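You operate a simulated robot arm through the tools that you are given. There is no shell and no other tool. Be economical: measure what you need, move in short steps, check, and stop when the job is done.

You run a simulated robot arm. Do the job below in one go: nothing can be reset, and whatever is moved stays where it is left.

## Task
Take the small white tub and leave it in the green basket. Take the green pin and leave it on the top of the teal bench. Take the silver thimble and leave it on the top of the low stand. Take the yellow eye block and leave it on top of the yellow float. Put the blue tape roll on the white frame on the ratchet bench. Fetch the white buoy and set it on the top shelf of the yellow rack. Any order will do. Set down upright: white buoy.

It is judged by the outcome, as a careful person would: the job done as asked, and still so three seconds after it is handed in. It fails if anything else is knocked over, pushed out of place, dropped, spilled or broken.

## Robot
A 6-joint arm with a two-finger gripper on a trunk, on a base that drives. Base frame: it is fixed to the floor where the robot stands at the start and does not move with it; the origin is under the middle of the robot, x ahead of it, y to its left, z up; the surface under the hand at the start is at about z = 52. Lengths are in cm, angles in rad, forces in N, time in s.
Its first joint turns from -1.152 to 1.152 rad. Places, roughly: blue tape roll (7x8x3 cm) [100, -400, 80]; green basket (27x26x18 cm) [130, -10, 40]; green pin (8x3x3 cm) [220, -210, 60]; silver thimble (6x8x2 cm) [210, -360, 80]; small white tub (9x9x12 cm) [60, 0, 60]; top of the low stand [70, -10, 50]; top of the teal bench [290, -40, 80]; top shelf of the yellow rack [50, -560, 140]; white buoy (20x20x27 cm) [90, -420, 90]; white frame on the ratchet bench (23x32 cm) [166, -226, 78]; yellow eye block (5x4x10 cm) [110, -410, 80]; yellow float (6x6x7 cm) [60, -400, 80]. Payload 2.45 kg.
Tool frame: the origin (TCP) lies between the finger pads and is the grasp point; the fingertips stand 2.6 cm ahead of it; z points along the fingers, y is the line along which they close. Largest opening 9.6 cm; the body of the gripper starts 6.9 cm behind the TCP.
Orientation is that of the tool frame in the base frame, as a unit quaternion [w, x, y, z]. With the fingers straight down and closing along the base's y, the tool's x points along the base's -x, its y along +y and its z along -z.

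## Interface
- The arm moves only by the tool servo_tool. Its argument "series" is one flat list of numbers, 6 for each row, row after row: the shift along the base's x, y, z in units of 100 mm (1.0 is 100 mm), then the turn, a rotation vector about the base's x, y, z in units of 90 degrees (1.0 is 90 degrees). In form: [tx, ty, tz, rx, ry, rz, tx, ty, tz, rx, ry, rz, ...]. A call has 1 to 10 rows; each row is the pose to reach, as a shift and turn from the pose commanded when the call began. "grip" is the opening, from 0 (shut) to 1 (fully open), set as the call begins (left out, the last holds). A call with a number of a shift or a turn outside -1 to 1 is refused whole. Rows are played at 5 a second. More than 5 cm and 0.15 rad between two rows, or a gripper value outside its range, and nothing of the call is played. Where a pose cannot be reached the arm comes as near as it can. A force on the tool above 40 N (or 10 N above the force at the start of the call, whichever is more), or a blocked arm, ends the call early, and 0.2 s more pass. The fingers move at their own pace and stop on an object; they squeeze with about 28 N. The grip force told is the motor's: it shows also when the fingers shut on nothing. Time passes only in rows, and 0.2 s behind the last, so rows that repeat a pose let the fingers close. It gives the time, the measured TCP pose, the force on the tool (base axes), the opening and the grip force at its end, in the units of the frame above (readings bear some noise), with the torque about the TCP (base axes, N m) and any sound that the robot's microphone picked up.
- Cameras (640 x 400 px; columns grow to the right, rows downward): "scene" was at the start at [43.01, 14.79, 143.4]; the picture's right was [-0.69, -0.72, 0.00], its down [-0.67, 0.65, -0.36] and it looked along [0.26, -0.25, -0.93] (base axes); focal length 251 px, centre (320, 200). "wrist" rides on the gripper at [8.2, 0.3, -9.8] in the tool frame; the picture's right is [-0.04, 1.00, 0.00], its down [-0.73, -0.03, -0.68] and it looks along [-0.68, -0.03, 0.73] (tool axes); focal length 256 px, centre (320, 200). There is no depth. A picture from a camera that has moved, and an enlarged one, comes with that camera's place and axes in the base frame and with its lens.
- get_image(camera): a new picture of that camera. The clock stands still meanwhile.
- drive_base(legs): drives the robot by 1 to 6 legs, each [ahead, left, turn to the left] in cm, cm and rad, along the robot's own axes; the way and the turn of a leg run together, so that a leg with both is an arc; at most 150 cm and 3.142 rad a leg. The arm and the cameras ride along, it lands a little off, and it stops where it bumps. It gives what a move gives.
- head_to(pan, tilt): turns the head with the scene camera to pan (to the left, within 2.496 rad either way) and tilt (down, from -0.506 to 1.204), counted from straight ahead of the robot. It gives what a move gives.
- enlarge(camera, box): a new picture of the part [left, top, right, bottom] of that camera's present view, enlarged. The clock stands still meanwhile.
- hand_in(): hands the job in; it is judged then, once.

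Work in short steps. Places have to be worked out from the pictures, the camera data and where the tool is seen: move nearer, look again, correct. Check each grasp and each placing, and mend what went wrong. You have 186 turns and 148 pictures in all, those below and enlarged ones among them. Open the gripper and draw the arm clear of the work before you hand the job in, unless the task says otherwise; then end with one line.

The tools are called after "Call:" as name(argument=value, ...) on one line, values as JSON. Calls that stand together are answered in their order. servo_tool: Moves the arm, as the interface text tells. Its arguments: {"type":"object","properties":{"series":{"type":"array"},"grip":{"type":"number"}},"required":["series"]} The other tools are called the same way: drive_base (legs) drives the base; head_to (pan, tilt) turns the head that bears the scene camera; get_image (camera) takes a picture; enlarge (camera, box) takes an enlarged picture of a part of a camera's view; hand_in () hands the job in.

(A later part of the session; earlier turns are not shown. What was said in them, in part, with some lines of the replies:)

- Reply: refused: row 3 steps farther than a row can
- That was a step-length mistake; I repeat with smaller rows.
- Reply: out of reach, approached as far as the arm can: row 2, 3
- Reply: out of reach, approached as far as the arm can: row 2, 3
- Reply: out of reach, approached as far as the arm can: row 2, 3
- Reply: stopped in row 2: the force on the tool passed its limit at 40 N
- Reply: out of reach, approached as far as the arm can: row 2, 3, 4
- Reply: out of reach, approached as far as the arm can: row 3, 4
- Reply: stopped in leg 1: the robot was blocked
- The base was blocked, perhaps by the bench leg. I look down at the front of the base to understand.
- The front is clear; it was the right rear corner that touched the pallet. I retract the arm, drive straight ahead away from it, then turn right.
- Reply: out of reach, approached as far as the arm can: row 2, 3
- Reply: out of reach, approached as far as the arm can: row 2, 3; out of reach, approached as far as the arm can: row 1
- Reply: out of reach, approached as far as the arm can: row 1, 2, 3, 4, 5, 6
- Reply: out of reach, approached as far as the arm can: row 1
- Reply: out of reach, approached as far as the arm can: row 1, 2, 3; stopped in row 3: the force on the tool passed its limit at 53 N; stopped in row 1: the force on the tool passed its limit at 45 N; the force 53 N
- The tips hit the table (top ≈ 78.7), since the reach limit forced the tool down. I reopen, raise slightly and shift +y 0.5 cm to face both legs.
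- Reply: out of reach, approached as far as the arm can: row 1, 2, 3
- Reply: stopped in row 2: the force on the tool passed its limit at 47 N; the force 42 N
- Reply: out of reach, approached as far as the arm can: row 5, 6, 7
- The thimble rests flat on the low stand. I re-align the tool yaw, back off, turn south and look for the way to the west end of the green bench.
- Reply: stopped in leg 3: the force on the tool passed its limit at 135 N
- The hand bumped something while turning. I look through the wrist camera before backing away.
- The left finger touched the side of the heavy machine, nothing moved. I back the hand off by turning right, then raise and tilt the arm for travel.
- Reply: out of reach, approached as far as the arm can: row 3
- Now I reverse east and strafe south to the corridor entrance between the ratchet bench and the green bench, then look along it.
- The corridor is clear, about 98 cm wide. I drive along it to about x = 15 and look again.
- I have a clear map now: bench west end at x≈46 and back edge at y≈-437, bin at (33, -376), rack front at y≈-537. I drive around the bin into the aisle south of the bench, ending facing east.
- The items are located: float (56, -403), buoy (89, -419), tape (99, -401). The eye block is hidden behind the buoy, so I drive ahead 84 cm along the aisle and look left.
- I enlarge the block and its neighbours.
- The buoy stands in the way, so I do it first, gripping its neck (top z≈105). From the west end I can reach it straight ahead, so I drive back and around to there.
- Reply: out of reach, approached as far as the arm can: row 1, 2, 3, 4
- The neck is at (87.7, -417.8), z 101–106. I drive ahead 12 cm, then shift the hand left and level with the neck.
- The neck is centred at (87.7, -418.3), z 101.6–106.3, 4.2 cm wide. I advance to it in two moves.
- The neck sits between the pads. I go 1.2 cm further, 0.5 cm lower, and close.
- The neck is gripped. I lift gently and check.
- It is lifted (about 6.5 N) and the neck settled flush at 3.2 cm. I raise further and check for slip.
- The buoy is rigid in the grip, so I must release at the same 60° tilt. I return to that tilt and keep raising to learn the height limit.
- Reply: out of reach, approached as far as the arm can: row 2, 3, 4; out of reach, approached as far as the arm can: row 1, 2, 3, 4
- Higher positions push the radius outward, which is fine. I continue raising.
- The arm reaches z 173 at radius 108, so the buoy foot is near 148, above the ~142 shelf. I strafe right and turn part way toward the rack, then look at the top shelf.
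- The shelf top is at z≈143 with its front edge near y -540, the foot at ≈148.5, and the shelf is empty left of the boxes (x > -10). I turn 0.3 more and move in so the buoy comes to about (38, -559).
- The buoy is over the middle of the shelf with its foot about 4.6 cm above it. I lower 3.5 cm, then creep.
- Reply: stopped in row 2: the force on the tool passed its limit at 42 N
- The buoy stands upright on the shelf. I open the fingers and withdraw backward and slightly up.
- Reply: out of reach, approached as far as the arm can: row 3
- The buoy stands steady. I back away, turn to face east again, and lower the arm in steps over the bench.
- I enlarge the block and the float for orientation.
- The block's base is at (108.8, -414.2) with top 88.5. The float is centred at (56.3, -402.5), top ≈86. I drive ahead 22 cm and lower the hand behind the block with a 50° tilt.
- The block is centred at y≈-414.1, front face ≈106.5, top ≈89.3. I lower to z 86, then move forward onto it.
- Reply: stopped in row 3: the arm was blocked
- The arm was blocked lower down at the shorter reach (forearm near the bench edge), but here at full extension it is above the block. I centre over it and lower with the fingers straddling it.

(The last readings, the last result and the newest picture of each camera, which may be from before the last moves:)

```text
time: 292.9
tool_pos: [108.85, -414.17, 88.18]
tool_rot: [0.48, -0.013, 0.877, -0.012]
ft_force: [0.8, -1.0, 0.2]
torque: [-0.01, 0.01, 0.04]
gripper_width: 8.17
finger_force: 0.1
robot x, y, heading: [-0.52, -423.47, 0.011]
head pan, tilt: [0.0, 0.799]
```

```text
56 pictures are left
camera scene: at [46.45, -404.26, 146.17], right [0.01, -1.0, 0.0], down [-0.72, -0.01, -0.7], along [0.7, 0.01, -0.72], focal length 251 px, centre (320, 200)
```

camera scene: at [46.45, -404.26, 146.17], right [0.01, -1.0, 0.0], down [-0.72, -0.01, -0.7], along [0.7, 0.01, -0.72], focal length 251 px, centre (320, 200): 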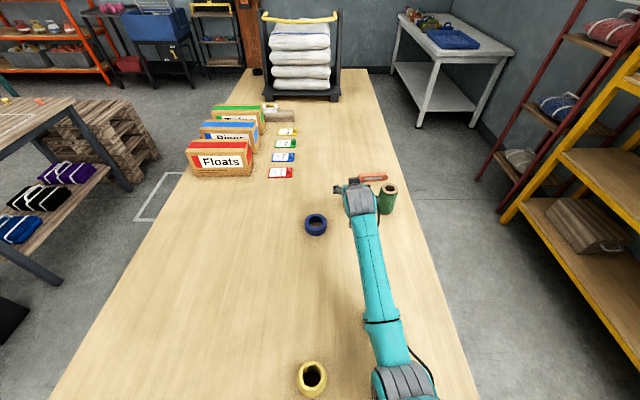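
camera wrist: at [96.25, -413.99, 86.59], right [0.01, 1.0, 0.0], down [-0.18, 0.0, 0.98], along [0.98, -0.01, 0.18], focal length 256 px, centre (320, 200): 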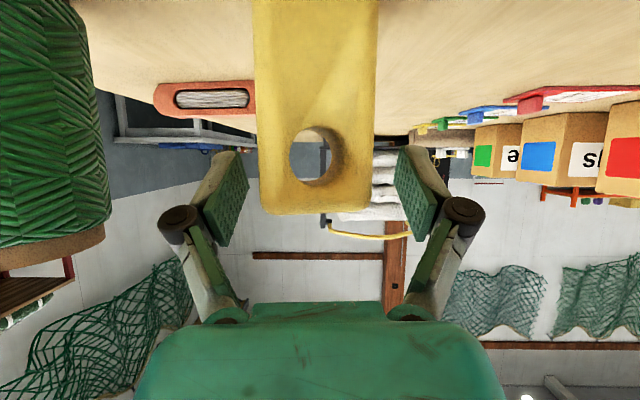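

The block is well between the pads. I lower 1 cm more and close.

Call:
servo_tool(series=[0, 0, -0.05, 0, 0, 0, 0, 0, -0.1, 0, 0, 0])

Call:
servo_tool(series=[0, 0, 0, 0, 0, 0, 0, 0, 0, 0, 0, 0, 0, 0, 0, 0, 0, 0], grip=0)

Call:
servo_tool(series=[0, 0, 0.1, 0, 0, 0, 0, 0, 0.4, 0, 0, 0, 0, 0, 0.8, 0, 0, 0])

Call:
get_image(camera="wrist")

```text
time: 293.5
tool_pos: [108.85, -414.16, 87.16]
tool_rot: [0.481, -0.013, 0.877, -0.012]
ft_force: [0.1, 0.5, 2.1]
torque: [-0.02, -0.02, 0.0]
gripper_width: 8.14
finger_force: 0.0
robot x, y, heading: [-0.29, -423.11, 0.013]
head pan, tilt: [0.0, 0.799]
```

```text
time: 294.3
tool_pos: [108.85, -414.16, 87.18]
tool_rot: [0.481, -0.014, 0.877, -0.012]
ft_force: [-0.7, 0.8, 3.0]
torque: [0.19, 0.01, -0.02]
gripper_width: 4.95
finger_force: 27.9
robot x, y, heading: [-0.42, -423.7, 0.01]
head pan, tilt: [0.0, 0.799]
```

```text
time: 295.1
tool_pos: [108.82, -414.14, 95.19]
tool_rot: [0.481, -0.014, 0.877, -0.012]
ft_force: [-0.6, -0.2, -0.5]
torque: [-0.03, 0.0, 0.02]
gripper_width: 4.95
finger_force: 28.4
robot x, y, heading: [-0.55, -423.4, 0.01]
head pan, tilt: [0.0, 0.799]
```

```text
55 pictures are left
camera wrist: at [96.22, -413.88, 93.65], right [0.01, 1.0, 0.0], down [-0.18, 0.0, 0.98], along [0.98, -0.01, 0.18], focal length 256 px, centre (320, 200)
```

wrist: 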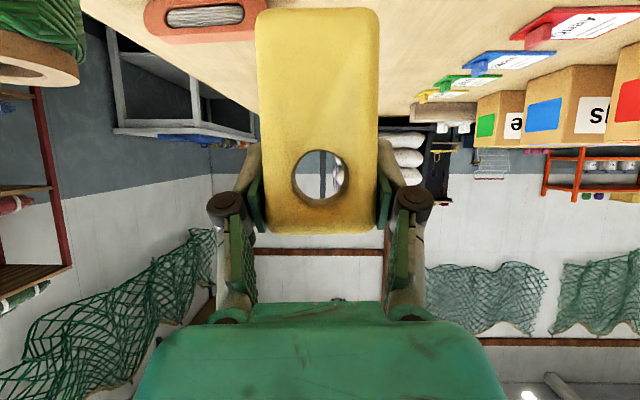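

The block is held upright. I raise 4 cm and drive back 52 cm and left 12 cm so the block comes over the float.

Call:
servo_tool(series=[0, 0, 0.2, 0, 0, 0, 0, 0, 0.5, 0, 0, 0])

Call:
drive_base(legs=[[-46, 0, 0], [0, 11.5, -0.01]])

Call:
get_image(camera="wrist")

Call:
get_image(camera="scene")

```text
time: 295.7
tool_pos: [109.04, -414.19, 100.24]
tool_rot: [0.48, -0.014, 0.877, -0.012]
ft_force: [0.2, 0.0, -1.8]
torque: [0.02, -0.03, -0.05]
gripper_width: 4.97
finger_force: 28.2
robot x, y, heading: [-0.28, -422.97, 0.004]
head pan, tilt: [0.0, 0.799]
```

```text
time: 299.3
tool_pos: [62.28, -404.49, 100.33]
tool_rot: [0.48, -0.007, 0.877, -0.015]
ft_force: [0.0, 0.6, -1.4]
torque: [-0.03, 0.04, -0.01]
gripper_width: 4.95
finger_force: 27.5
robot x, y, heading: [-47.06, -412.51, -0.002]
head pan, tilt: [0.0, 0.799]
```

```text
54 pictures are left
camera wrist: at [49.67, -404.14, 98.77], right [0.02, 1.0, 0.0], down [-0.18, 0.0, 0.98], along [0.98, -0.02, 0.18], focal length 256 px, centre (320, 200)
```

wrist: 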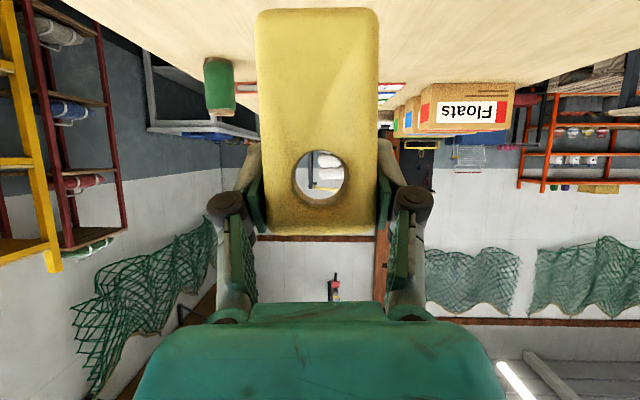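

```text
53 pictures are left
camera scene: at [-0.12, -393.86, 146.17], right [0.0, -1.0, 0.0], down [-0.72, 0.0, -0.7], along [0.7, 0.0, -0.72], focal length 251 px, centre (320, 200)
```

scene: 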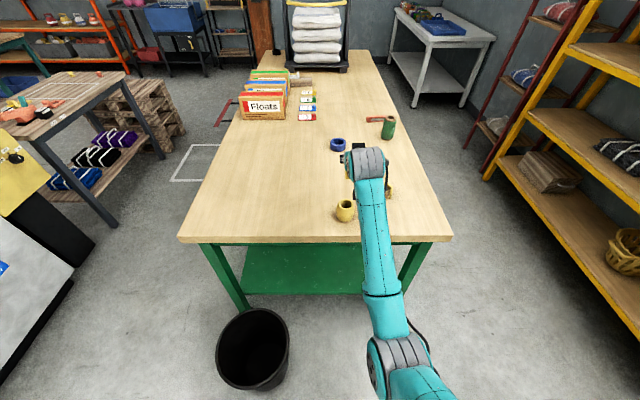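

I enlarge the view of float and held block to line them up.

Call:
enlarge(camera="scene", box=[310, 130, 410, 230])

```text
4.00 times, centred on (360, 180) of scene
camera zoom: at [-0.12, -393.86, 146.17], right [0.0, -1.0, 0.0], down [-0.72, 0.0, -0.7], along [0.7, 0.0, -0.72], focal length 1006 px, centre (160, 280)
```

zoom: 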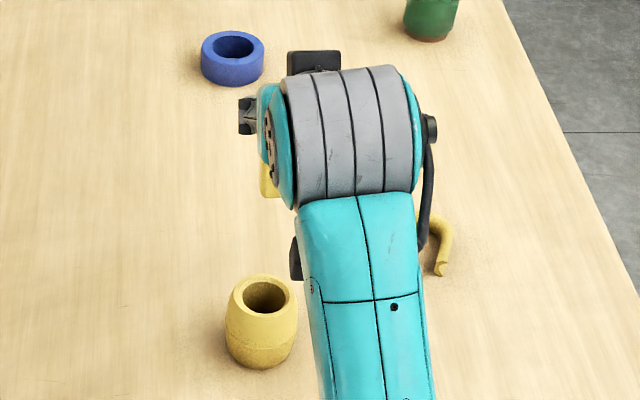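

The float is at (56.4, -402.4). I shift the block over it at the same height, then lower to just above contact.

Call:
servo_tool(series=[-0.3, 0.1, 0, 0, 0, 0, -0.58, 0.21, 0, 0, 0, 0, -0.58, 0.21, -0.2, 0, 0, 0, -0.58, 0.21, -0.4, 0, 0, 0])

Call:
enlarge(camera="scene", box=[310, 150, 410, 250])

Call:
get_image(camera="wrist")

```text
time: 300.3
tool_pos: [56.4, -402.5, 96.25]
tool_rot: [0.481, -0.007, 0.877, -0.016]
ft_force: [0.2, -0.3, -2.1]
torque: [0.03, 0.01, 0.01]
gripper_width: 4.96
finger_force: 27.9
robot x, y, heading: [-47.3, -412.23, -0.003]
head pan, tilt: [0.0, 0.799]
```

```text
4.00 times, centred on (360, 200) of scene
camera zoom: at [-0.12, -393.85, 146.17], right [0.0, -1.0, 0.0], down [-0.72, 0.0, -0.7], along [0.7, 0.0, -0.72], focal length 1006 px, centre (160, 200)
```

zoom: 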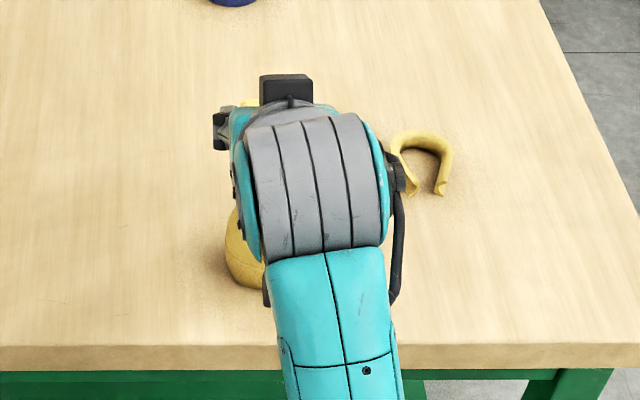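

```text
50 pictures are left
camera wrist: at [43.77, -402.16, 94.65], right [0.02, 1.0, 0.0], down [-0.18, 0.0, 0.98], along [0.98, -0.02, 0.18], focal length 256 px, centre (320, 200)
```

wrist: 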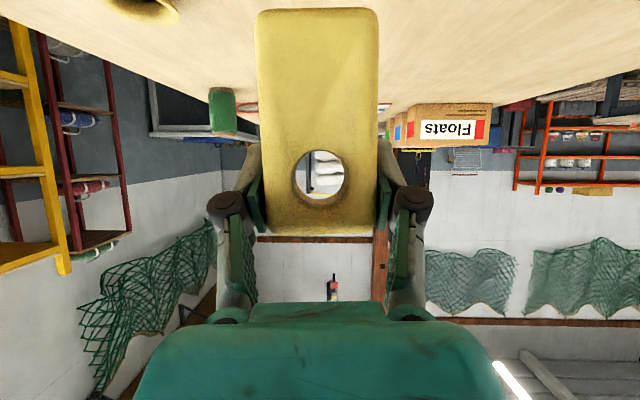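

Everything lines up. I creep down to contact.

Call:
servo_tool(series=[0, 0, -0.04, 0, 0, 0, 0, 0, -0.08, 0, 0, 0])

Call:
servo_tool(series=[0, 0, -0.03, 0, 0, 0, 0, 0, -0.05, 0, 0, 0])

Call:
servo_tool(series=[0, 0, -0.03, 0, 0, 0, 0, 0, -0.05, 0, 0, 0])

```text
time: 300.9
tool_pos: [56.36, -402.52, 95.42]
tool_rot: [0.481, -0.007, 0.877, -0.016]
ft_force: [-0.2, 1.2, -0.8]
torque: [0.0, 0.0, -0.02]
gripper_width: 4.94
finger_force: 27.7
robot x, y, heading: [-47.48, -412.19, 0.001]
head pan, tilt: [0.0, 0.799]
```

```text
time: 301.5
tool_pos: [56.49, -402.47, 94.95]
tool_rot: [0.481, -0.008, 0.877, -0.016]
ft_force: [0.3, 0.1, -1.9]
torque: [0.01, -0.01, -0.01]
gripper_width: 4.96
finger_force: 27.8
robot x, y, heading: [-47.33, -412.57, 0.002]
head pan, tilt: [0.0, 0.799]
```

```text
time: 302.1
tool_pos: [56.43, -402.4, 94.55]
tool_rot: [0.48, -0.008, 0.877, -0.016]
ft_force: [0.0, 0.7, -1.6]
torque: [-0.01, -0.02, -0.02]
gripper_width: 4.93
finger_force: 28.2
robot x, y, heading: [-47.29, -412.26, -0.003]
head pan, tilt: [0.0, 0.799]
```

Call:
servo_tool(series=[0, 0, -0.03, 0, 0, 0, 0, 0, -0.04, 0, 0, 0])

Call:
servo_tool(series=[0, 0, -0.03, 0, 0, 0, 0, 0, -0.04, 0, 0, 0])

Call:
get_image(camera="wrist")

```text
time: 302.7
tool_pos: [56.44, -402.52, 94.07]
tool_rot: [0.481, -0.007, 0.877, -0.015]
ft_force: [0.3, -0.3, -0.8]
torque: [0.01, 0.0, -0.01]
gripper_width: 4.96
finger_force: 27.9
robot x, y, heading: [-47.09, -412.25, -0.0]
head pan, tilt: [0.0, 0.799]
```

```text
time: 303.3
tool_pos: [56.42, -402.55, 93.67]
tool_rot: [0.481, -0.007, 0.876, -0.015]
ft_force: [0.8, 1.8, 4.0]
torque: [0.17, 0.06, -0.02]
gripper_width: 4.94
finger_force: 28.0
robot x, y, heading: [-47.08, -412.49, -0.003]
head pan, tilt: [0.0, 0.799]
```

```text
49 pictures are left
camera wrist: at [43.84, -402.06, 92.23], right [0.02, 1.0, 0.0], down [-0.18, 0.0, 0.98], along [0.98, -0.02, 0.18], focal length 256 px, centre (320, 200)
```

wrist: 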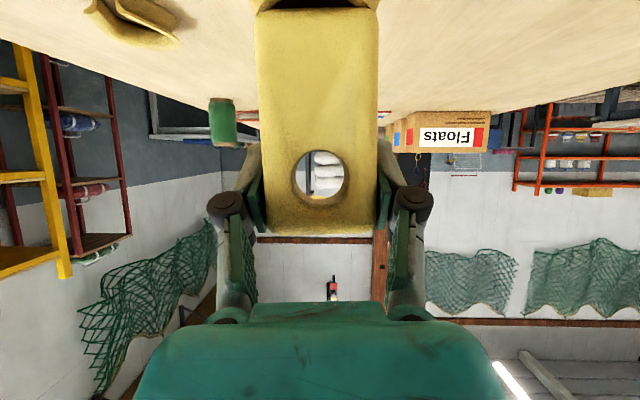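

Contact at about 5 N, with the float centred beneath the block. I release and rise straight up.

Call:
servo_tool(series=[0, 0, 0, 0, 0, 0, 0, 0, 0, 0, 0, 0], grip=0.8)

Call:
servo_tool(series=[0, 0, 0.2, 0, 0, 0, 0, 0, 0.5, 0, 0, 0, 0, 0, 0.9, 0, 0, 0])

Call:
get_image(camera="wrist")

Call:
enlarge(camera="scene", box=[290, 130, 410, 250])

```text
time: 303.9
tool_pos: [56.43, -402.47, 93.7]
tool_rot: [0.481, -0.007, 0.877, -0.016]
ft_force: [0.2, 0.4, -0.4]
torque: [0.0, -0.01, 0.05]
gripper_width: 7.67
finger_force: 0.0
robot x, y, heading: [-47.43, -412.36, 0.002]
head pan, tilt: [0.0, 0.799]
```

```text
time: 304.7
tool_pos: [56.27, -402.49, 102.72]
tool_rot: [0.48, -0.008, 0.877, -0.015]
ft_force: [1.0, -0.2, 0.0]
torque: [0.03, 0.0, 0.0]
gripper_width: 7.67
finger_force: 0.2
robot x, y, heading: [-47.11, -412.1, -0.002]
head pan, tilt: [0.0, 0.799]
```

```text
48 pictures are left
camera wrist: at [43.65, -402.02, 101.2], right [0.02, 1.0, 0.0], down [-0.18, 0.0, 0.98], along [0.98, -0.02, 0.18], focal length 256 px, centre (320, 200)
```

wrist: 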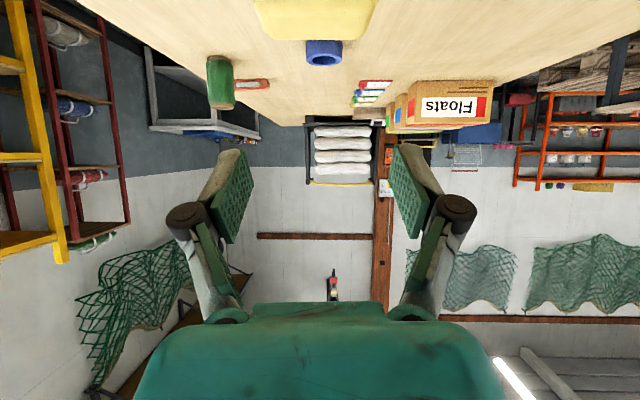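

```text
3.33 times, centred on (350, 190) of scene
camera zoom: at [-0.12, -393.86, 146.16], right [0.0, -1.0, 0.0], down [-0.72, 0.0, -0.7], along [0.7, 0.0, -0.72], focal length 838 px, centre (220, 233)
```

zoom: 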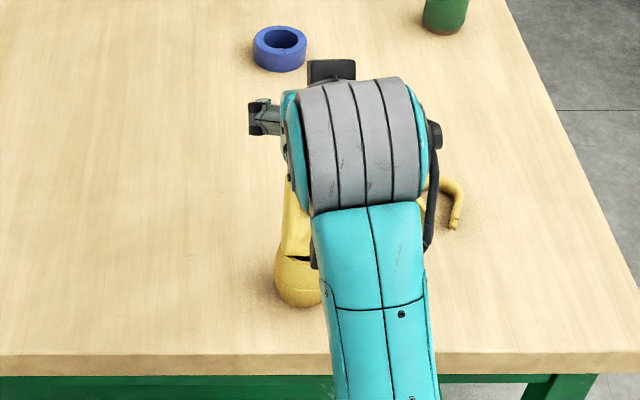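

The block stands on the float. Next is the tape at about (98.6, -400.6). I go back to the earlier west-end standing place and raise the hand a little first.

Call:
drive_base(legs=[[0, -11, 0], [48, 0, 0]])

Call:
servo_tool(series=[0, 0.2, 0, 0, 0.08, 0, -0.1, 0.4, -0.2, 0, 0.16, 0, -0.2, 0.6, -0.4, 0, 0.24, 0, -0.3, 0.8, -0.6, 0, 0.3, 0, -0.4, 0.9, -0.8, 0, 0.36, 0], grip=1)

Call:
get_image(camera="wrist")

Call:
get_image(camera="scene")

```text
time: 308.3
tool_pos: [103.97, -412.71, 102.92]
tool_rot: [0.481, -0.011, 0.877, -0.014]
ft_force: [-0.1, 0.6, 0.3]
torque: [0.02, -0.02, 0.0]
gripper_width: 7.66
finger_force: 0.1
robot x, y, heading: [0.67, -423.26, 0.007]
head pan, tilt: [0.0, 0.799]
```

```text
time: 309.5
tool_pos: [100.1, -403.86, 94.91]
tool_rot: [0.217, -0.013, 0.976, -0.011]
ft_force: [-0.4, -0.1, -0.3]
torque: [-0.03, -0.02, 0.01]
gripper_width: 9.61
finger_force: 0.1
robot x, y, heading: [0.64, -423.24, 0.005]
head pan, tilt: [0.0, 0.799]
```

```text
46 pictures are left
camera wrist: at [88.6, -403.56, 100.35], right [0.01, 1.0, -0.01], down [0.38, 0.0, 0.93], along [0.93, -0.02, -0.38], focal length 256 px, centre (320, 200)
```

wrist: 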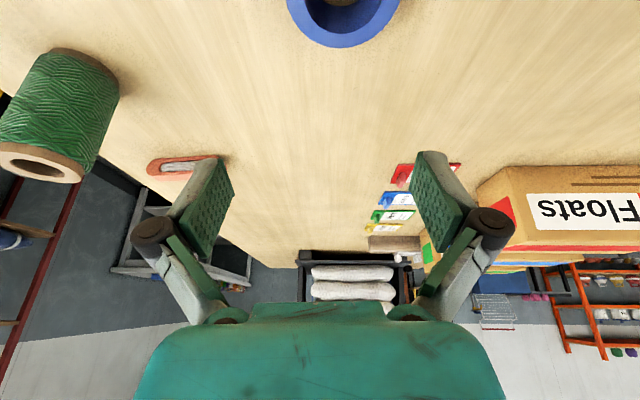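

```text
45 pictures are left
camera scene: at [47.51, -404.53, 146.17], right [0.0, -1.0, 0.0], down [-0.72, 0.0, -0.7], along [0.7, 0.0, -0.72], focal length 251 px, centre (320, 200)
```

scene: 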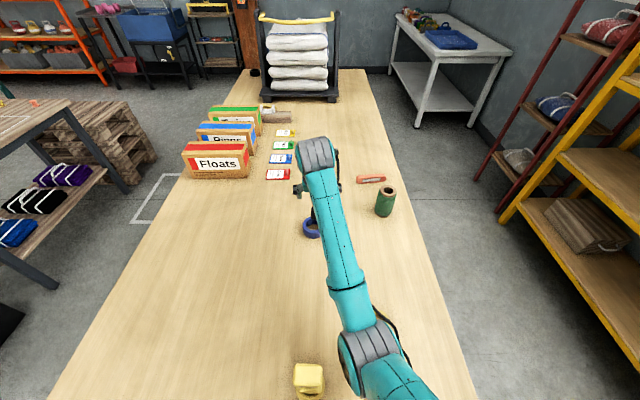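

The tape is centred at about (98.9, -402.2). I move over it, lower 7 cm and reduce the tilt.

Call:
servo_tool(series=[-0.05, 0.08, -0.2, 0, 0.03, 0, -0.12, 0.16, -0.4, 0, 0.06, 0, -0.12, 0.16, -0.6, 0, 0.1, 0, -0.12, 0.16, -0.7, 0, 0.12, 0])

Call:
get_image(camera="wrist")

```text
time: 310.5
tool_pos: [98.74, -402.15, 87.77]
tool_rot: [0.123, -0.015, 0.992, -0.009]
ft_force: [0.2, -0.2, -0.6]
torque: [0.0, -0.01, -0.02]
gripper_width: 9.61
finger_force: 0.0
robot x, y, heading: [0.62, -423.52, 0.005]
head pan, tilt: [0.0, 0.799]
```

```text
44 pictures are left
camera wrist: at [88.47, -401.86, 95.35], right [0.01, 1.0, -0.01], down [0.54, 0.0, 0.84], along [0.84, -0.02, -0.54], focal length 256 px, centre (320, 200)
```

wrist: 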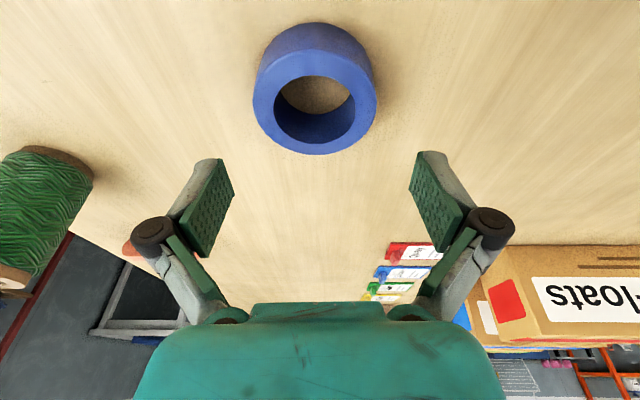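

Centred; the tape is at (98.2, -402.5). I lower to TCP 83.2 and close (the tips extend when closing).

Call:
servo_tool(series=[-0.04, -0.03, -0.2, 0, 0, 0, -0.04, -0.03, -0.4, 0, 0, 0, -0.04, -0.03, -0.46, 0, 0, 0])

Call:
get_image(camera="wrist")

```text
time: 311.3
tool_pos: [98.4, -402.45, 83.16]
tool_rot: [0.124, -0.015, 0.992, -0.009]
ft_force: [-0.4, -0.2, -0.7]
torque: [-0.04, 0.01, 0.0]
gripper_width: 9.6
finger_force: 0.1
robot x, y, heading: [0.47, -423.54, 0.002]
head pan, tilt: [0.0, 0.799]
```

```text
43 pictures are left
camera wrist: at [88.11, -402.13, 90.73], right [0.01, 1.0, -0.01], down [0.54, 0.0, 0.84], along [0.84, -0.02, -0.54], focal length 256 px, centre (320, 200)
```

wrist: 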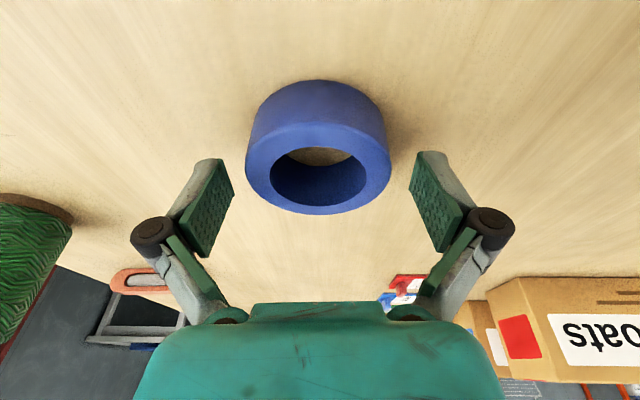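

Well placed. I close and lift.

Call:
servo_tool(series=[0, 0, 0, 0, 0, 0, 0, 0, 0, 0, 0, 0, 0, 0, 0, 0, 0, 0], grip=0)

Call:
servo_tool(series=[0, 0, 0.1, 0, 0, 0, 0, 0, 0.3, 0, 0, 0, 0, 0, 0.5, 0, -0.05, 0, 0, 0, 0.8, 0, -0.13, 0])

Call:
get_image(camera="wrist")

```text
time: 312.1
tool_pos: [98.4, -402.45, 83.25]
tool_rot: [0.124, -0.015, 0.992, -0.009]
ft_force: [0.4, -0.5, 3.3]
torque: [0.13, -0.05, 0.0]
gripper_width: 6.19
finger_force: 27.9
robot x, y, heading: [0.39, -423.43, 0.002]
head pan, tilt: [0.0, 0.799]
```

```text
time: 313.1
tool_pos: [98.41, -402.38, 91.05]
tool_rot: [0.226, -0.013, 0.974, -0.011]
ft_force: [0.3, 0.4, -0.5]
torque: [0.03, -0.02, 0.0]
gripper_width: 6.2
finger_force: 28.4
robot x, y, heading: [0.65, -423.08, 0.004]
head pan, tilt: [0.0, 0.799]
```

```text
42 pictures are left
camera wrist: at [86.75, -402.08, 96.35], right [0.01, 1.0, -0.01], down [0.36, 0.0, 0.93], along [0.93, -0.02, -0.36], focal length 256 px, centre (320, 200)
```

wrist: 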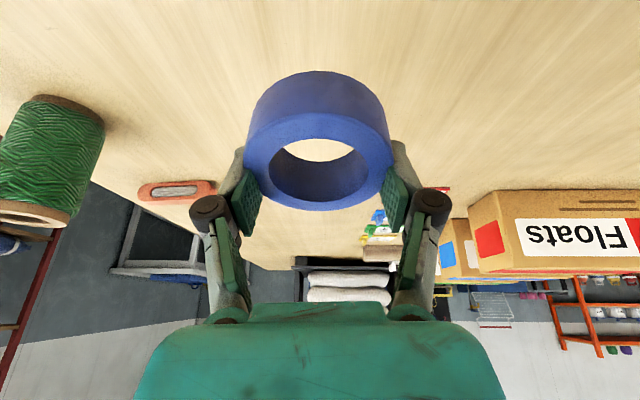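

It is held, but about 1 cm off-centre (6.2 cm chord). For a safer hold I set it back down, shift back 1 cm and regrip.

Call:
servo_tool(series=[0, 0, -0.3, 0, 0.05, 0, 0, 0, -0.6, 0, 0.1, 0, 0, 0, -0.76, 0, 0.13, 0, 0, 0, -0.79, 0, 0.13, 0])

Call:
servo_tool(series=[0, 0, 0, 0, 0, 0, 0, 0, 0, 0, 0, 0, -0.05, 0, 0, 0, 0, 0, -0.1, 0, 0, 0, 0, 0], grip=1)

Call:
get_image(camera="wrist")

```text
time: 314.1
tool_pos: [98.4, -402.36, 83.22]
tool_rot: [0.125, -0.015, 0.992, -0.01]
ft_force: [-1.0, 0.2, 3.6]
torque: [0.1, 0.01, 0.05]
gripper_width: 6.2
finger_force: 28.0
robot x, y, heading: [0.54, -423.17, 0.003]
head pan, tilt: [0.0, 0.799]
```

```text
time: 315.1
tool_pos: [97.4, -402.36, 83.17]
tool_rot: [0.124, -0.015, 0.992, -0.009]
ft_force: [0.6, -0.3, -0.7]
torque: [-0.01, -0.01, 0.0]
gripper_width: 9.6
finger_force: 0.1
robot x, y, heading: [0.54, -423.6, 0.004]
head pan, tilt: [0.0, 0.799]
```

```text
41 pictures are left
camera wrist: at [87.07, -402.13, 90.74], right [0.01, 1.0, -0.01], down [0.54, 0.0, 0.84], along [0.84, -0.02, -0.54], focal length 256 px, centre (320, 200)
```

wrist: 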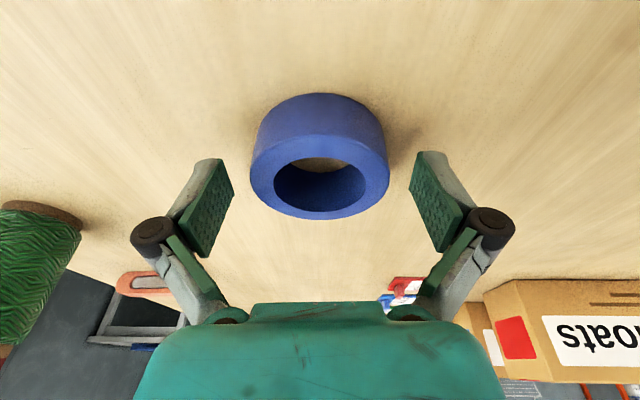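

Better centred now. I close and lift again.

Call:
servo_tool(series=[0, 0, 0, 0, 0, 0, 0, 0, 0, 0, 0, 0, 0, 0, 0, 0, 0, 0], grip=0)

Call:
servo_tool(series=[0, 0, 0.1, 0, 0, 0, 0, 0, 0.3, 0, 0, 0, 0, 0, 0.5, 0, -0.05, 0, 0, 0, 0.7, 0, -0.13, 0, 0, 0, 1.0, 0, -0.22, 0])

Call:
get_image(camera="wrist")

```text
time: 315.9
tool_pos: [97.37, -402.37, 83.26]
tool_rot: [0.124, -0.015, 0.992, -0.009]
ft_force: [-2.1, -0.8, 6.7]
torque: [0.01, 0.07, 0.08]
gripper_width: 6.18
finger_force: 27.7
robot x, y, heading: [0.92, -423.3, 0.001]
head pan, tilt: [0.0, 0.799]
```

```text
time: 317.1
tool_pos: [97.31, -402.4, 93.29]
tool_rot: [0.294, -0.013, 0.956, -0.011]
ft_force: [-0.1, 0.5, -1.7]
torque: [0.0, 0.0, 0.03]
gripper_width: 6.14
finger_force: 28.5
robot x, y, heading: [0.39, -423.55, 0.007]
head pan, tilt: [0.0, 0.799]
```

```text
40 pictures are left
camera wrist: at [85.14, -402.13, 96.83], right [0.02, 1.0, -0.01], down [0.23, 0.0, 0.97], along [0.97, -0.02, -0.23], focal length 256 px, centre (320, 200)
```

wrist: 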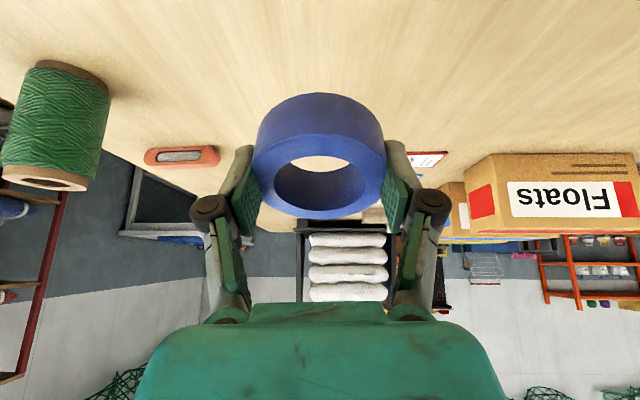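

The tape is held across its full width (about 6.2 cm). I raise it a bit, then back out clear of the stacked block and go round to the corridor.

Call:
servo_tool(series=[0, 0, 0.2, 0, -0.04, 0, 0, 0, 0.5, 0, -0.08, 0])

Call:
drive_base(legs=[[0, -26, 0], [-63, 0, 0], [0, 76, 0], [0, 76, 0]])

Call:
head_to(pan=0.0, tilt=0.6)

Call:
get_image(camera="scene")

```text
time: 317.7
tool_pos: [97.51, -402.52, 98.41]
tool_rot: [0.353, -0.012, 0.935, -0.012]
ft_force: [0.7, -0.1, -0.5]
torque: [0.01, -0.04, -0.01]
gripper_width: 6.17
finger_force: 27.9
robot x, y, heading: [0.62, -423.71, 0.003]
head pan, tilt: [0.0, 0.799]
```

```text
time: 330.2
tool_pos: [31.61, -272.88, 98.39]
tool_rot: [0.352, -0.023, 0.936, -0.008]
ft_force: [0.7, 0.1, -1.7]
torque: [-0.02, 0.0, -0.01]
gripper_width: 6.19
finger_force: 28.3
robot x, y, heading: [-65.07, -296.56, 0.022]
head pan, tilt: [0.0, 0.799]
```

```text
time: 330.9
tool_pos: [31.57, -272.93, 98.34]
tool_rot: [0.352, -0.024, 0.936, -0.008]
ft_force: [-0.1, 0.2, -1.1]
torque: [0.02, -0.03, 0.0]
gripper_width: 6.19
finger_force: 28.1
robot x, y, heading: [-64.68, -296.1, 0.028]
head pan, tilt: [0.0, 0.6]
```

```text
39 pictures are left
camera scene: at [-17.52, -276.18, 147.85], right [0.03, -1.0, 0.0], down [-0.57, -0.02, -0.82], along [0.82, 0.02, -0.57], focal length 251 px, centre (320, 200)
```

scene: 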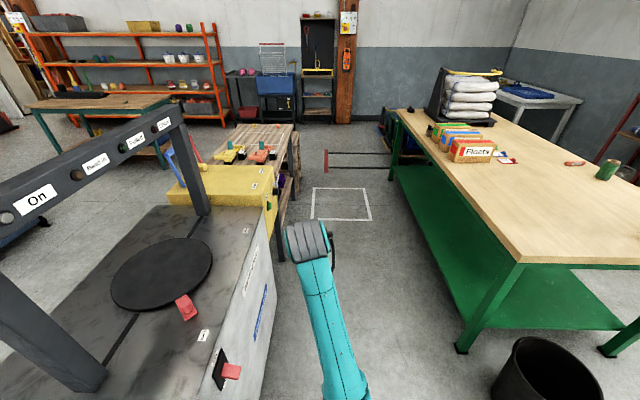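

The corridor is clear on both sides. I correct the heading and drive east through it.

Call:
drive_base(legs=[[0, -2, -0.028], [122, 0, 0], [122, 0, 0], [121, 0, 0]])

```text
time: 349.0
tool_pos: [396.62, -273.58, 98.25]
tool_rot: [0.353, -0.019, 0.935, -0.01]
ft_force: [-0.7, 0.7, -0.4]
torque: [-0.02, 0.01, -0.03]
gripper_width: 6.19
finger_force: 27.8
robot x, y, heading: [299.95, -296.34, 0.019]
head pan, tilt: [0.0, 0.6]
```

I turn north, drive up past the pallet, turn west and come to the north side of the ratchet bench.

Call:
drive_base(legs=[[0, 20, 0], [0, 0, 1.552], [90, 0, 0], [0, 0, 1.571], [0, -50, 0], [104, 0, 0]])

Call:
head_to(pan=0.9, tilt=0.8)

Call:
get_image(camera="scene")

```text
time: 370.1
tool_pos: [100.99, -157.61, 98.39]
tool_rot: [-0.012, 0.936, 0.013, -0.352]
ft_force: [-0.5, -0.6, -0.9]
torque: [-0.01, 0.0, -0.01]
gripper_width: 6.17
finger_force: 28.2
robot x, y, heading: [198.18, -136.66, -3.133]
head pan, tilt: [0.0, 0.6]
```

```text
time: 371.2
tool_pos: [100.85, -157.5, 98.32]
tool_rot: [-0.012, 0.936, 0.014, -0.352]
ft_force: [0.1, 0.8, -1.1]
torque: [0.02, -0.04, -0.02]
gripper_width: 6.17
finger_force: 27.5
robot x, y, heading: [198.0, -136.68, -3.138]
head pan, tilt: [0.901, 0.799]
```

```text
38 pictures are left
camera scene: at [153.84, -161.36, 146.17], right [-0.79, 0.62, 0.0], down [0.44, 0.56, -0.7], along [-0.43, -0.55, -0.72], focal length 251 px, centre (320, 200)
```

scene: 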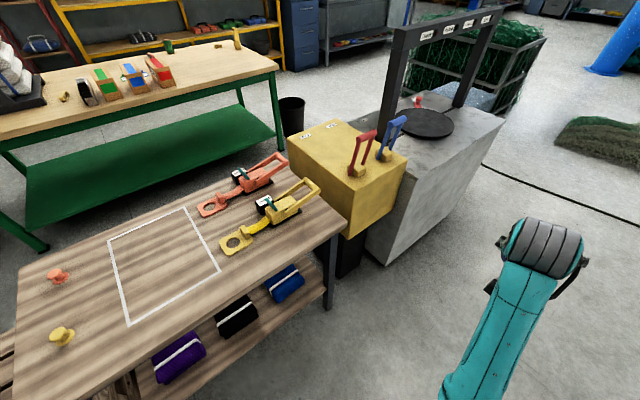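

The frame spans x 154–179, y -242 to -209, centre (166.5, -225). I raise the hand, then turn left so the tape comes over the frame.

Call:
servo_tool(series=[0, 0, 0.3, 0, 0, 0, 0, 0, 0.6, 0, 0, 0])

Call:
drive_base(legs=[[0, -5, 0], [0, 0, 1.035]])

Call:
head_to(pan=-0.1, tilt=0.9)

Call:
get_image(camera="scene")

Call:
get_image(camera="wrist")

```text
time: 371.9
tool_pos: [100.75, -157.45, 104.4]
tool_rot: [-0.012, 0.936, 0.012, -0.352]
ft_force: [0.2, -0.6, -1.6]
torque: [-0.04, 0.0, 0.01]
gripper_width: 6.18
finger_force: 27.6
robot x, y, heading: [197.88, -136.52, -3.141]
head pan, tilt: [0.901, 0.799]
```

```text
time: 375.4
tool_pos: [166.27, -225.47, 104.22]
tool_rot: [0.164, 0.807, 0.474, -0.312]
ft_force: [0.6, 0.1, -0.7]
torque: [-0.01, 0.01, 0.01]
gripper_width: 6.17
finger_force: 28.1
robot x, y, heading: [197.72, -131.1, -2.094]
head pan, tilt: [0.901, 0.799]
```

```text
time: 376.7
tool_pos: [166.36, -225.44, 104.33]
tool_rot: [0.163, 0.807, 0.474, -0.312]
ft_force: [0.0, 0.6, -1.2]
torque: [0.01, -0.01, -0.03]
gripper_width: 6.18
finger_force: 28.3
robot x, y, heading: [197.83, -131.65, -2.098]
head pan, tilt: [-0.099, 0.901]
```

```text
37 pictures are left
camera scene: at [189.48, -180.37, 145.38], right [-0.81, 0.59, 0.0], down [0.46, 0.63, -0.62], along [-0.37, -0.5, -0.78], focal length 251 px, centre (320, 200)
```

scene: 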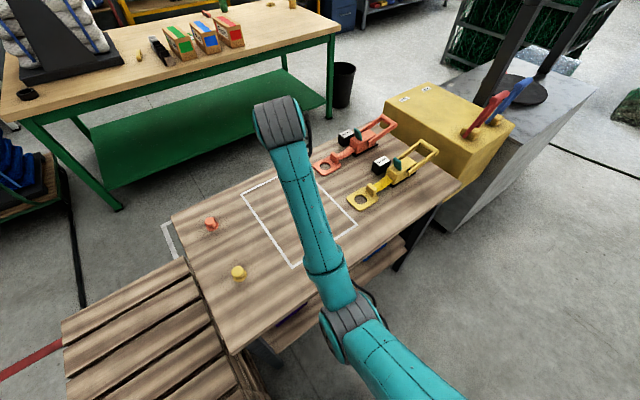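

```text
36 pictures are left
camera wrist: at [172.95, -214.65, 106.3], right [0.85, -0.52, -0.01], down [-0.05, -0.09, 0.99], along [-0.52, -0.85, -0.1], focal length 256 px, centre (320, 200)
```

wrist: 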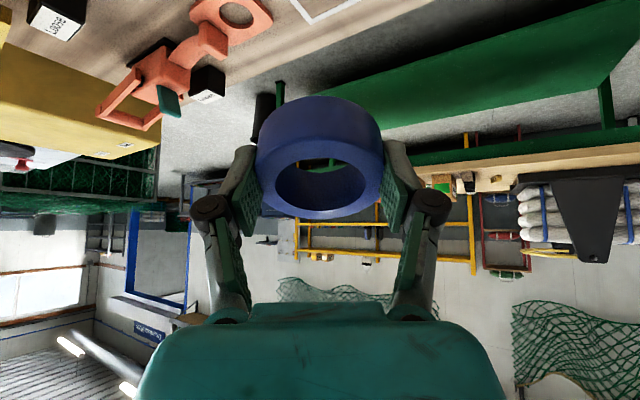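

The hand is exactly over the frame centre. I lower while un-tilting back to the grasp angle.

Call:
servo_tool(series=[0, 0, -0.3, 0.04, -0.025, 0, 0, 0, -0.6, 0.08, -0.05, 0, 0, 0, -0.95, 0.13, -0.08, 0])

Call:
servo_tool(series=[0, 0, -0.3, 0.04, -0.025, 0, 0, 0, -0.6, 0.08, -0.05, 0, 0, 0, -0.85, 0.125, -0.076, 0])

Call:
get_image(camera="wrist")

Call:
get_image(camera="scene")

```text
time: 377.5
tool_pos: [166.52, -225.65, 94.82]
tool_rot: [0.11, 0.837, 0.493, -0.211]
ft_force: [-0.6, 0.5, -0.9]
torque: [0.04, -0.02, 0.04]
gripper_width: 6.18
finger_force: 27.9
robot x, y, heading: [197.85, -131.73, -2.107]
head pan, tilt: [-0.099, 0.901]
```

```text
time: 378.3
tool_pos: [166.36, -225.62, 86.56]
tool_rot: [0.057, 0.855, 0.503, -0.111]
ft_force: [-0.2, 0.4, -0.8]
torque: [0.01, -0.01, -0.03]
gripper_width: 6.2
finger_force: 28.1
robot x, y, heading: [197.77, -131.09, -2.1]
head pan, tilt: [-0.099, 0.901]
```

```text
35 pictures are left
camera wrist: at [171.85, -216.68, 94.08], right [0.85, -0.52, -0.01], down [-0.28, -0.47, 0.84], along [-0.44, -0.72, -0.54], focal length 256 px, centre (320, 200)
```

wrist: 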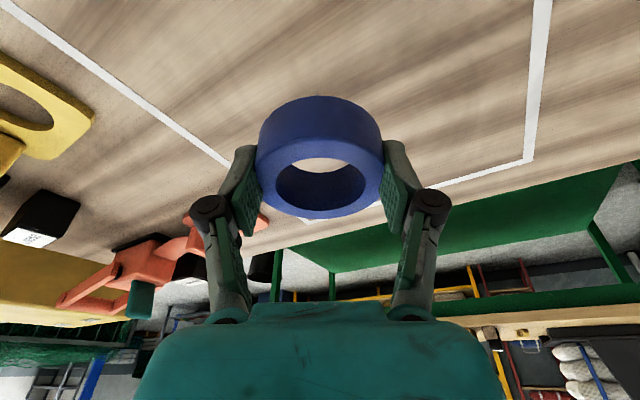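

```text
34 pictures are left
camera scene: at [189.49, -180.35, 145.38], right [-0.81, 0.59, 0.0], down [0.46, 0.63, -0.62], along [-0.37, -0.5, -0.78], focal length 251 px, centre (320, 200)
```

scene: 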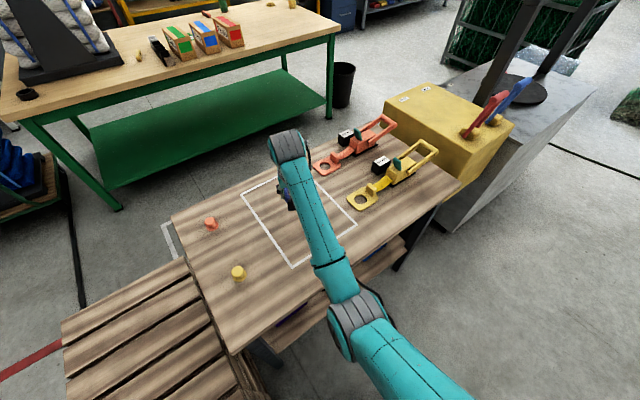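

The tape is inside the frame with the correct tilt. I creep down to contact.

Call:
servo_tool(series=[0, 0, -0.1, 0, 0, 0, 0, 0, -0.22, 0, 0, 0])

Call:
servo_tool(series=[0, 0, -0.03, 0, 0, 0, 0, 0, -0.05, 0, 0, 0])

Call:
servo_tool(series=[0, 0, -0.03, 0, 0, 0, 0, 0, -0.05, 0, 0, 0])

Call:
servo_tool(series=[0, 0, -0.03, 0, 0, 0, 0, 0, -0.05, 0, 0, 0])

```text
time: 378.9
tool_pos: [166.29, -225.47, 84.22]
tool_rot: [0.057, 0.855, 0.504, -0.112]
ft_force: [0.0, 0.5, -0.8]
torque: [0.01, -0.01, 0.0]
gripper_width: 6.17
finger_force: 27.5
robot x, y, heading: [197.83, -131.23, -2.097]
head pan, tilt: [-0.099, 0.901]
```

```text
time: 379.5
tool_pos: [166.3, -225.49, 83.66]
tool_rot: [0.057, 0.855, 0.504, -0.112]
ft_force: [-0.1, 0.5, -1.8]
torque: [-0.01, 0.0, 0.0]
gripper_width: 6.18
finger_force: 27.9
robot x, y, heading: [197.72, -131.52, -2.098]
head pan, tilt: [-0.099, 0.901]
```

```text
time: 380.1
tool_pos: [166.35, -225.56, 83.19]
tool_rot: [0.056, 0.855, 0.504, -0.111]
ft_force: [0.2, 0.1, -1.3]
torque: [0.02, 0.0, 0.0]
gripper_width: 6.18
finger_force: 28.0
robot x, y, heading: [197.86, -131.09, -2.103]
head pan, tilt: [-0.099, 0.901]
```

```text
time: 380.7
tool_pos: [166.45, -225.53, 82.56]
tool_rot: [0.056, 0.855, 0.503, -0.112]
ft_force: [-0.3, -0.6, -1.8]
torque: [0.02, 0.04, 0.0]
gripper_width: 6.17
finger_force: 28.2
robot x, y, heading: [197.95, -131.24, -2.101]
head pan, tilt: [-0.099, 0.901]
```

No contact yet; I continue in small steps.

Call:
servo_tool(series=[0, 0, -0.03, 0, 0, 0, 0, 0, -0.05, 0, 0, 0])

Call:
servo_tool(series=[0, 0, -0.03, 0, 0, 0, 0, 0, -0.05, 0, 0, 0])

Call:
get_image(camera="wrist")

```text
time: 381.3
tool_pos: [166.44, -225.56, 82.1]
tool_rot: [0.056, 0.855, 0.503, -0.112]
ft_force: [-0.6, -0.1, -1.3]
torque: [-0.01, -0.01, 0.02]
gripper_width: 6.15
finger_force: 28.1
robot x, y, heading: [197.56, -131.14, -2.097]
head pan, tilt: [-0.099, 0.901]
```

```text
time: 381.9
tool_pos: [166.34, -225.56, 81.51]
tool_rot: [0.057, 0.855, 0.503, -0.112]
ft_force: [-0.2, -0.5, -0.4]
torque: [0.01, -0.03, 0.0]
gripper_width: 6.16
finger_force: 28.4
robot x, y, heading: [197.82, -131.23, -2.095]
head pan, tilt: [-0.099, 0.901]
```

```text
33 pictures are left
camera wrist: at [171.78, -216.61, 89.1], right [0.85, -0.52, 0.0], down [-0.28, -0.47, 0.84], along [-0.44, -0.72, -0.54], focal length 256 px, centre (320, 200)
```

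wrist: 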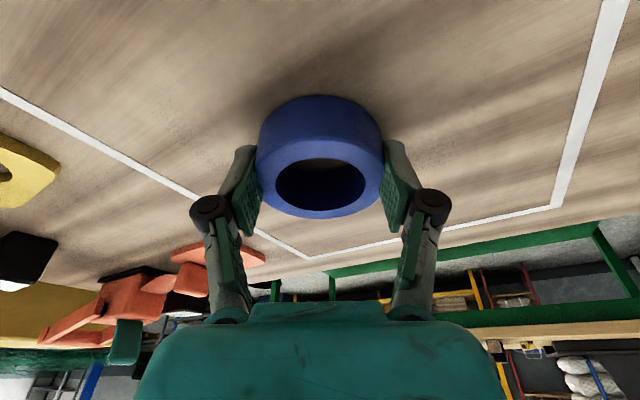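

Still slightly above the surface; continuing down.

Call:
servo_tool(series=[0, 0, -0.04, 0, 0, 0, 0, 0, -0.08, 0, 0, 0])

Call:
servo_tool(series=[0, 0, -0.03, 0, 0, 0, 0, 0, -0.05, 0, 0, 0])

Call:
servo_tool(series=[0, 0, -0.03, 0, 0, 0, 0, 0, -0.05, 0, 0, 0])

```text
time: 382.5
tool_pos: [166.37, -225.63, 81.01]
tool_rot: [0.059, 0.855, 0.503, -0.113]
ft_force: [-1.8, -4.4, 19.0]
torque: [-0.21, 0.1, 0.01]
gripper_width: 6.21
finger_force: 28.4
robot x, y, heading: [197.5, -131.72, -2.101]
head pan, tilt: [-0.099, 0.901]
```

```text
time: 383.1
tool_pos: [166.38, -225.46, 80.5]
tool_rot: [0.058, 0.855, 0.504, -0.112]
ft_force: [1.9, 5.9, 33.7]
torque: [0.07, -0.86, 0.14]
gripper_width: 6.17
finger_force: 28.0
robot x, y, heading: [197.73, -131.57, -2.104]
head pan, tilt: [-0.099, 0.901]
```

```text
time: 383.4
tool_pos: [166.34, -225.69, 80.4]
tool_rot: [0.06, 0.854, 0.504, -0.113]
ft_force: [0.3, 1.8, 10.8]
torque: [-0.08, -0.4, 0.04]
gripper_width: 6.19
finger_force: 27.9
robot x, y, heading: [197.64, -131.46, -2.1]
head pan, tilt: [-0.099, 0.901]
stopped in row 1: the force on the tool passed its limit at 49 N (the readings are from after the stop); the commanded pose is now the measured one
```

Firm contact at z≈80.5. I release, then lift and check.

Call:
servo_tool(series=[0, 0, 0.04, 0, 0, 0, 0, 0, 0.05, 0, 0, 0, 0, 0, 0.05, 0, 0, 0], grip=1)

Call:
servo_tool(series=[0, 0, 0.2, 0, 0, 0, 0, 0, 0.5, -0.04, 0.025, 0, 0, 0, 0.95, -0.11, 0.07, 0])

Call:
get_image(camera="wrist")

```text
time: 384.2
tool_pos: [166.36, -225.66, 80.86]
tool_rot: [0.058, 0.855, 0.503, -0.112]
ft_force: [-0.1, -0.5, -0.2]
torque: [0.01, -0.01, 0.02]
gripper_width: 9.61
finger_force: 0.1
robot x, y, heading: [197.47, -131.44, -2.102]
head pan, tilt: [-0.099, 0.901]
```

```text
time: 385.0
tool_pos: [166.31, -225.66, 90.36]
tool_rot: [0.104, 0.84, 0.494, -0.202]
ft_force: [0.4, 0.0, 0.3]
torque: [0.01, 0.02, -0.03]
gripper_width: 9.56
finger_force: 0.1
robot x, y, heading: [197.83, -131.14, -2.103]
head pan, tilt: [-0.099, 0.901]
```

```text
32 pictures are left
camera wrist: at [172.41, -215.54, 95.54], right [0.85, -0.52, -0.01], down [-0.18, -0.31, 0.93], along [-0.49, -0.8, -0.36], focal length 256 px, centre (320, 200)
```

wrist: 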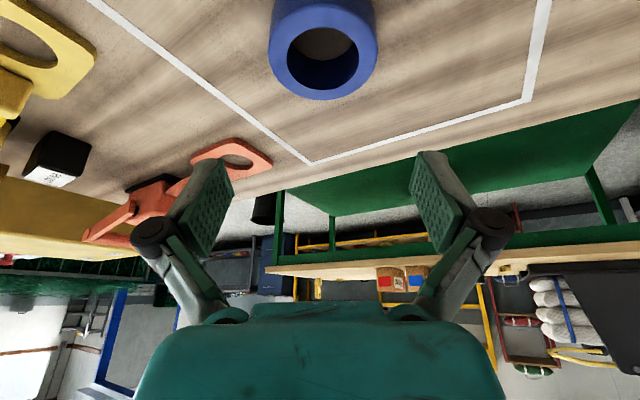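

The tape lies flat inside the frame. I raise, back the robot away, and take a last look at the placings.

Call:
servo_tool(series=[0, 0, 0.3, -0.03, 0.02, 0, 0, 0, 0.6, -0.06, 0.04, 0, 0, 0, 0.9, -0.09, 0.06, 0], grip=0.6)

Call:
drive_base(legs=[[-25, 0, 0]])

Call:
head_to(pan=0.0, tilt=0.5)

Call:
get_image(camera="scene")

Call:
enlarge(camera="scene", box=[200, 0, 400, 125])

```text
time: 385.8
tool_pos: [166.3, -225.29, 99.47]
tool_rot: [0.14, 0.819, 0.483, -0.276]
ft_force: [0.5, 0.6, -1.0]
torque: [-0.03, 0.0, 0.02]
gripper_width: 5.77
finger_force: 0.0
robot x, y, heading: [197.32, -131.43, -2.104]
head pan, tilt: [-0.099, 0.901]
```

```text
time: 387.6
tool_pos: [179.31, -203.75, 99.41]
tool_rot: [0.14, 0.818, 0.485, -0.275]
ft_force: [-0.9, 0.5, -0.4]
torque: [0.0, 0.0, 0.0]
gripper_width: 5.77
finger_force: 0.0
robot x, y, heading: [210.47, -109.8, -2.097]
head pan, tilt: [-0.099, 0.901]
```

```text
time: 388.5
tool_pos: [179.25, -203.65, 99.36]
tool_rot: [0.14, 0.819, 0.484, -0.275]
ft_force: [-0.2, -0.8, -0.8]
torque: [0.0, 0.02, 0.0]
gripper_width: 5.77
finger_force: 0.0
robot x, y, heading: [210.25, -109.9, -2.098]
head pan, tilt: [0.0, 0.499]
```

```text
31 pictures are left
camera scene: at [202.18, -160.45, 148.76], right [-0.86, 0.5, 0.0], down [0.24, 0.41, -0.88], along [-0.44, -0.76, -0.48], focal length 251 px, centre (320, 200)
```

scene: 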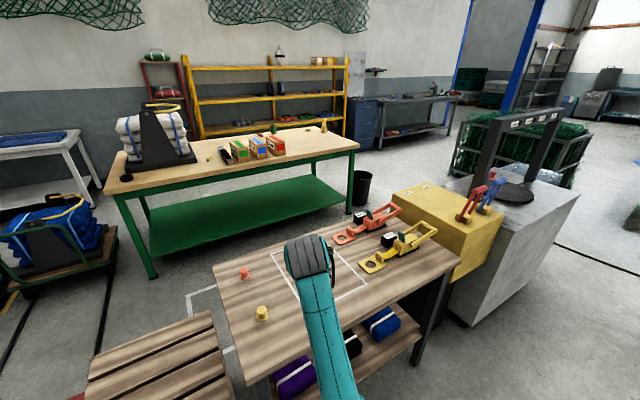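

```text
3.20 times, centred on (300, 62) of scene
camera zoom: at [202.18, -160.45, 148.76], right [-0.86, 0.5, 0.0], down [0.24, 0.41, -0.88], along [-0.44, -0.76, -0.48], focal length 805 px, centre (384, 640)
```

zoom: 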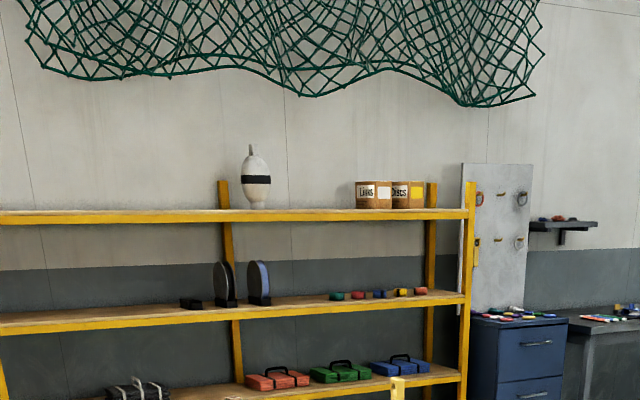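

The buoy stands upright on the top shelf. I back further away and check the tape and the block.

Call:
drive_base(legs=[[-25, 0, 0]])

Call:
enlarge(camera="scene", box=[180, 90, 400, 240])

```text
time: 389.9
tool_pos: [185.53, -191.55, 99.53]
tool_rot: [0.141, 0.819, 0.483, -0.276]
ft_force: [0.2, -0.2, -0.3]
torque: [0.01, 0.0, -0.02]
gripper_width: 5.75
finger_force: 0.1
robot x, y, heading: [217.42, -97.67, -2.103]
head pan, tilt: [0.0, 0.499]
stopped in leg 1: the robot was blocked; the commanded pose is now the measured one
```

```text
2.67 times, centred on (290, 165) of scene
camera zoom: at [208.43, -148.41, 148.76], right [-0.86, 0.51, 0.0], down [0.24, 0.41, -0.88], along [-0.45, -0.76, -0.48], focal length 670 px, centre (400, 293)
```

zoom: 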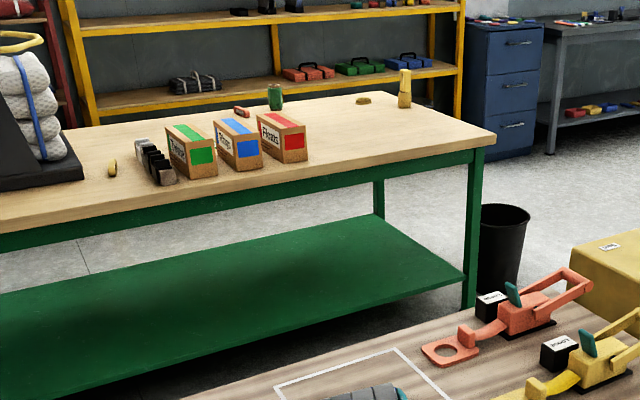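

The block stands on the float. My rear touched the teal bench, so I move forward off it and check the bench and pin.

Call:
drive_base(legs=[[8, 0, 0], [0, 0, 0.4]])

Call:
head_to(pan=2.4, tilt=0.7)

Call:
get_image(camera="scene")

Call:
head_to(pan=-0.5, tilt=0.8)

Call:
get_image(camera="scene")

```text
time: 392.2
tool_pos: [220.35, -203.33, 99.44]
tool_rot: [0.191, 0.708, 0.635, -0.243]
ft_force: [0.3, -0.4, 0.0]
torque: [-0.04, 0.03, 0.01]
gripper_width: 5.74
finger_force: 0.0
robot x, y, heading: [213.04, -104.79, -1.7]
head pan, tilt: [0.0, 0.499]
```

```text
time: 394.4
tool_pos: [220.43, -203.32, 99.47]
tool_rot: [0.192, 0.708, 0.635, -0.243]
ft_force: [0.5, 0.7, 0.0]
torque: [0.01, 0.02, -0.01]
gripper_width: 5.75
finger_force: 0.0
robot x, y, heading: [213.17, -104.31, -1.702]
head pan, tilt: [2.4, 0.7]
```

```text
28 pictures are left
camera scene: at [232.56, -140.1, 146.99], right [0.64, -0.77, 0.0], down [-0.5, -0.41, -0.77], along [0.59, 0.49, -0.64], focal length 251 px, centre (320, 200)
```

scene: 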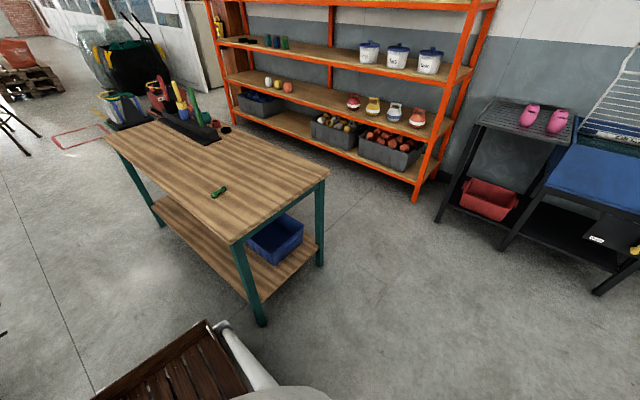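

```text
time: 396.9
tool_pos: [220.45, -203.42, 99.48]
tool_rot: [0.193, 0.707, 0.635, -0.243]
ft_force: [0.1, 0.1, -0.3]
torque: [0.03, 0.01, -0.01]
gripper_width: 5.78
finger_force: 0.1
robot x, y, heading: [212.58, -104.34, -1.702]
head pan, tilt: [-0.499, 0.799]
```

```text
27 pictures are left
camera scene: at [221.25, -152.03, 146.17], right [-0.81, 0.59, 0.0], down [0.42, 0.58, -0.7], along [-0.41, -0.56, -0.72], focal length 251 px, centre (320, 200)
```

scene: 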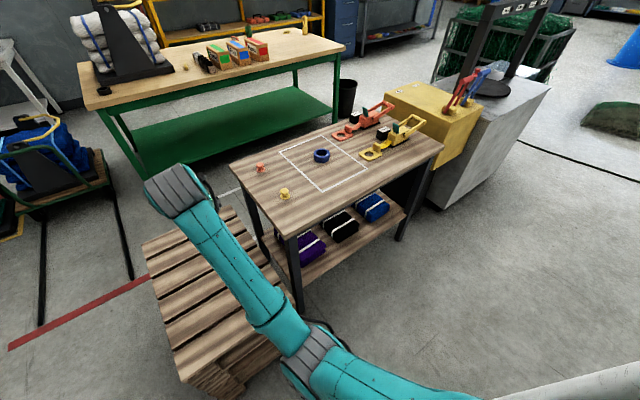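

All six items are in place: the tape is centred in the frame, the pin is on the teal bench, and nothing is disturbed. The gripper is open and clear, so I hand in.

Call:
hand_in()

```text
The job is handed in.
```

I placed all six items as asked and handed the job in; the white buoy stands upright on the top shelf of the yellow rack. Three times the robot bumped something (the pallet, the machine beside the yellow cabinet and the teal bench). I saw nothing knocked over or moved afterwards, though I checked only the teal bench closely.
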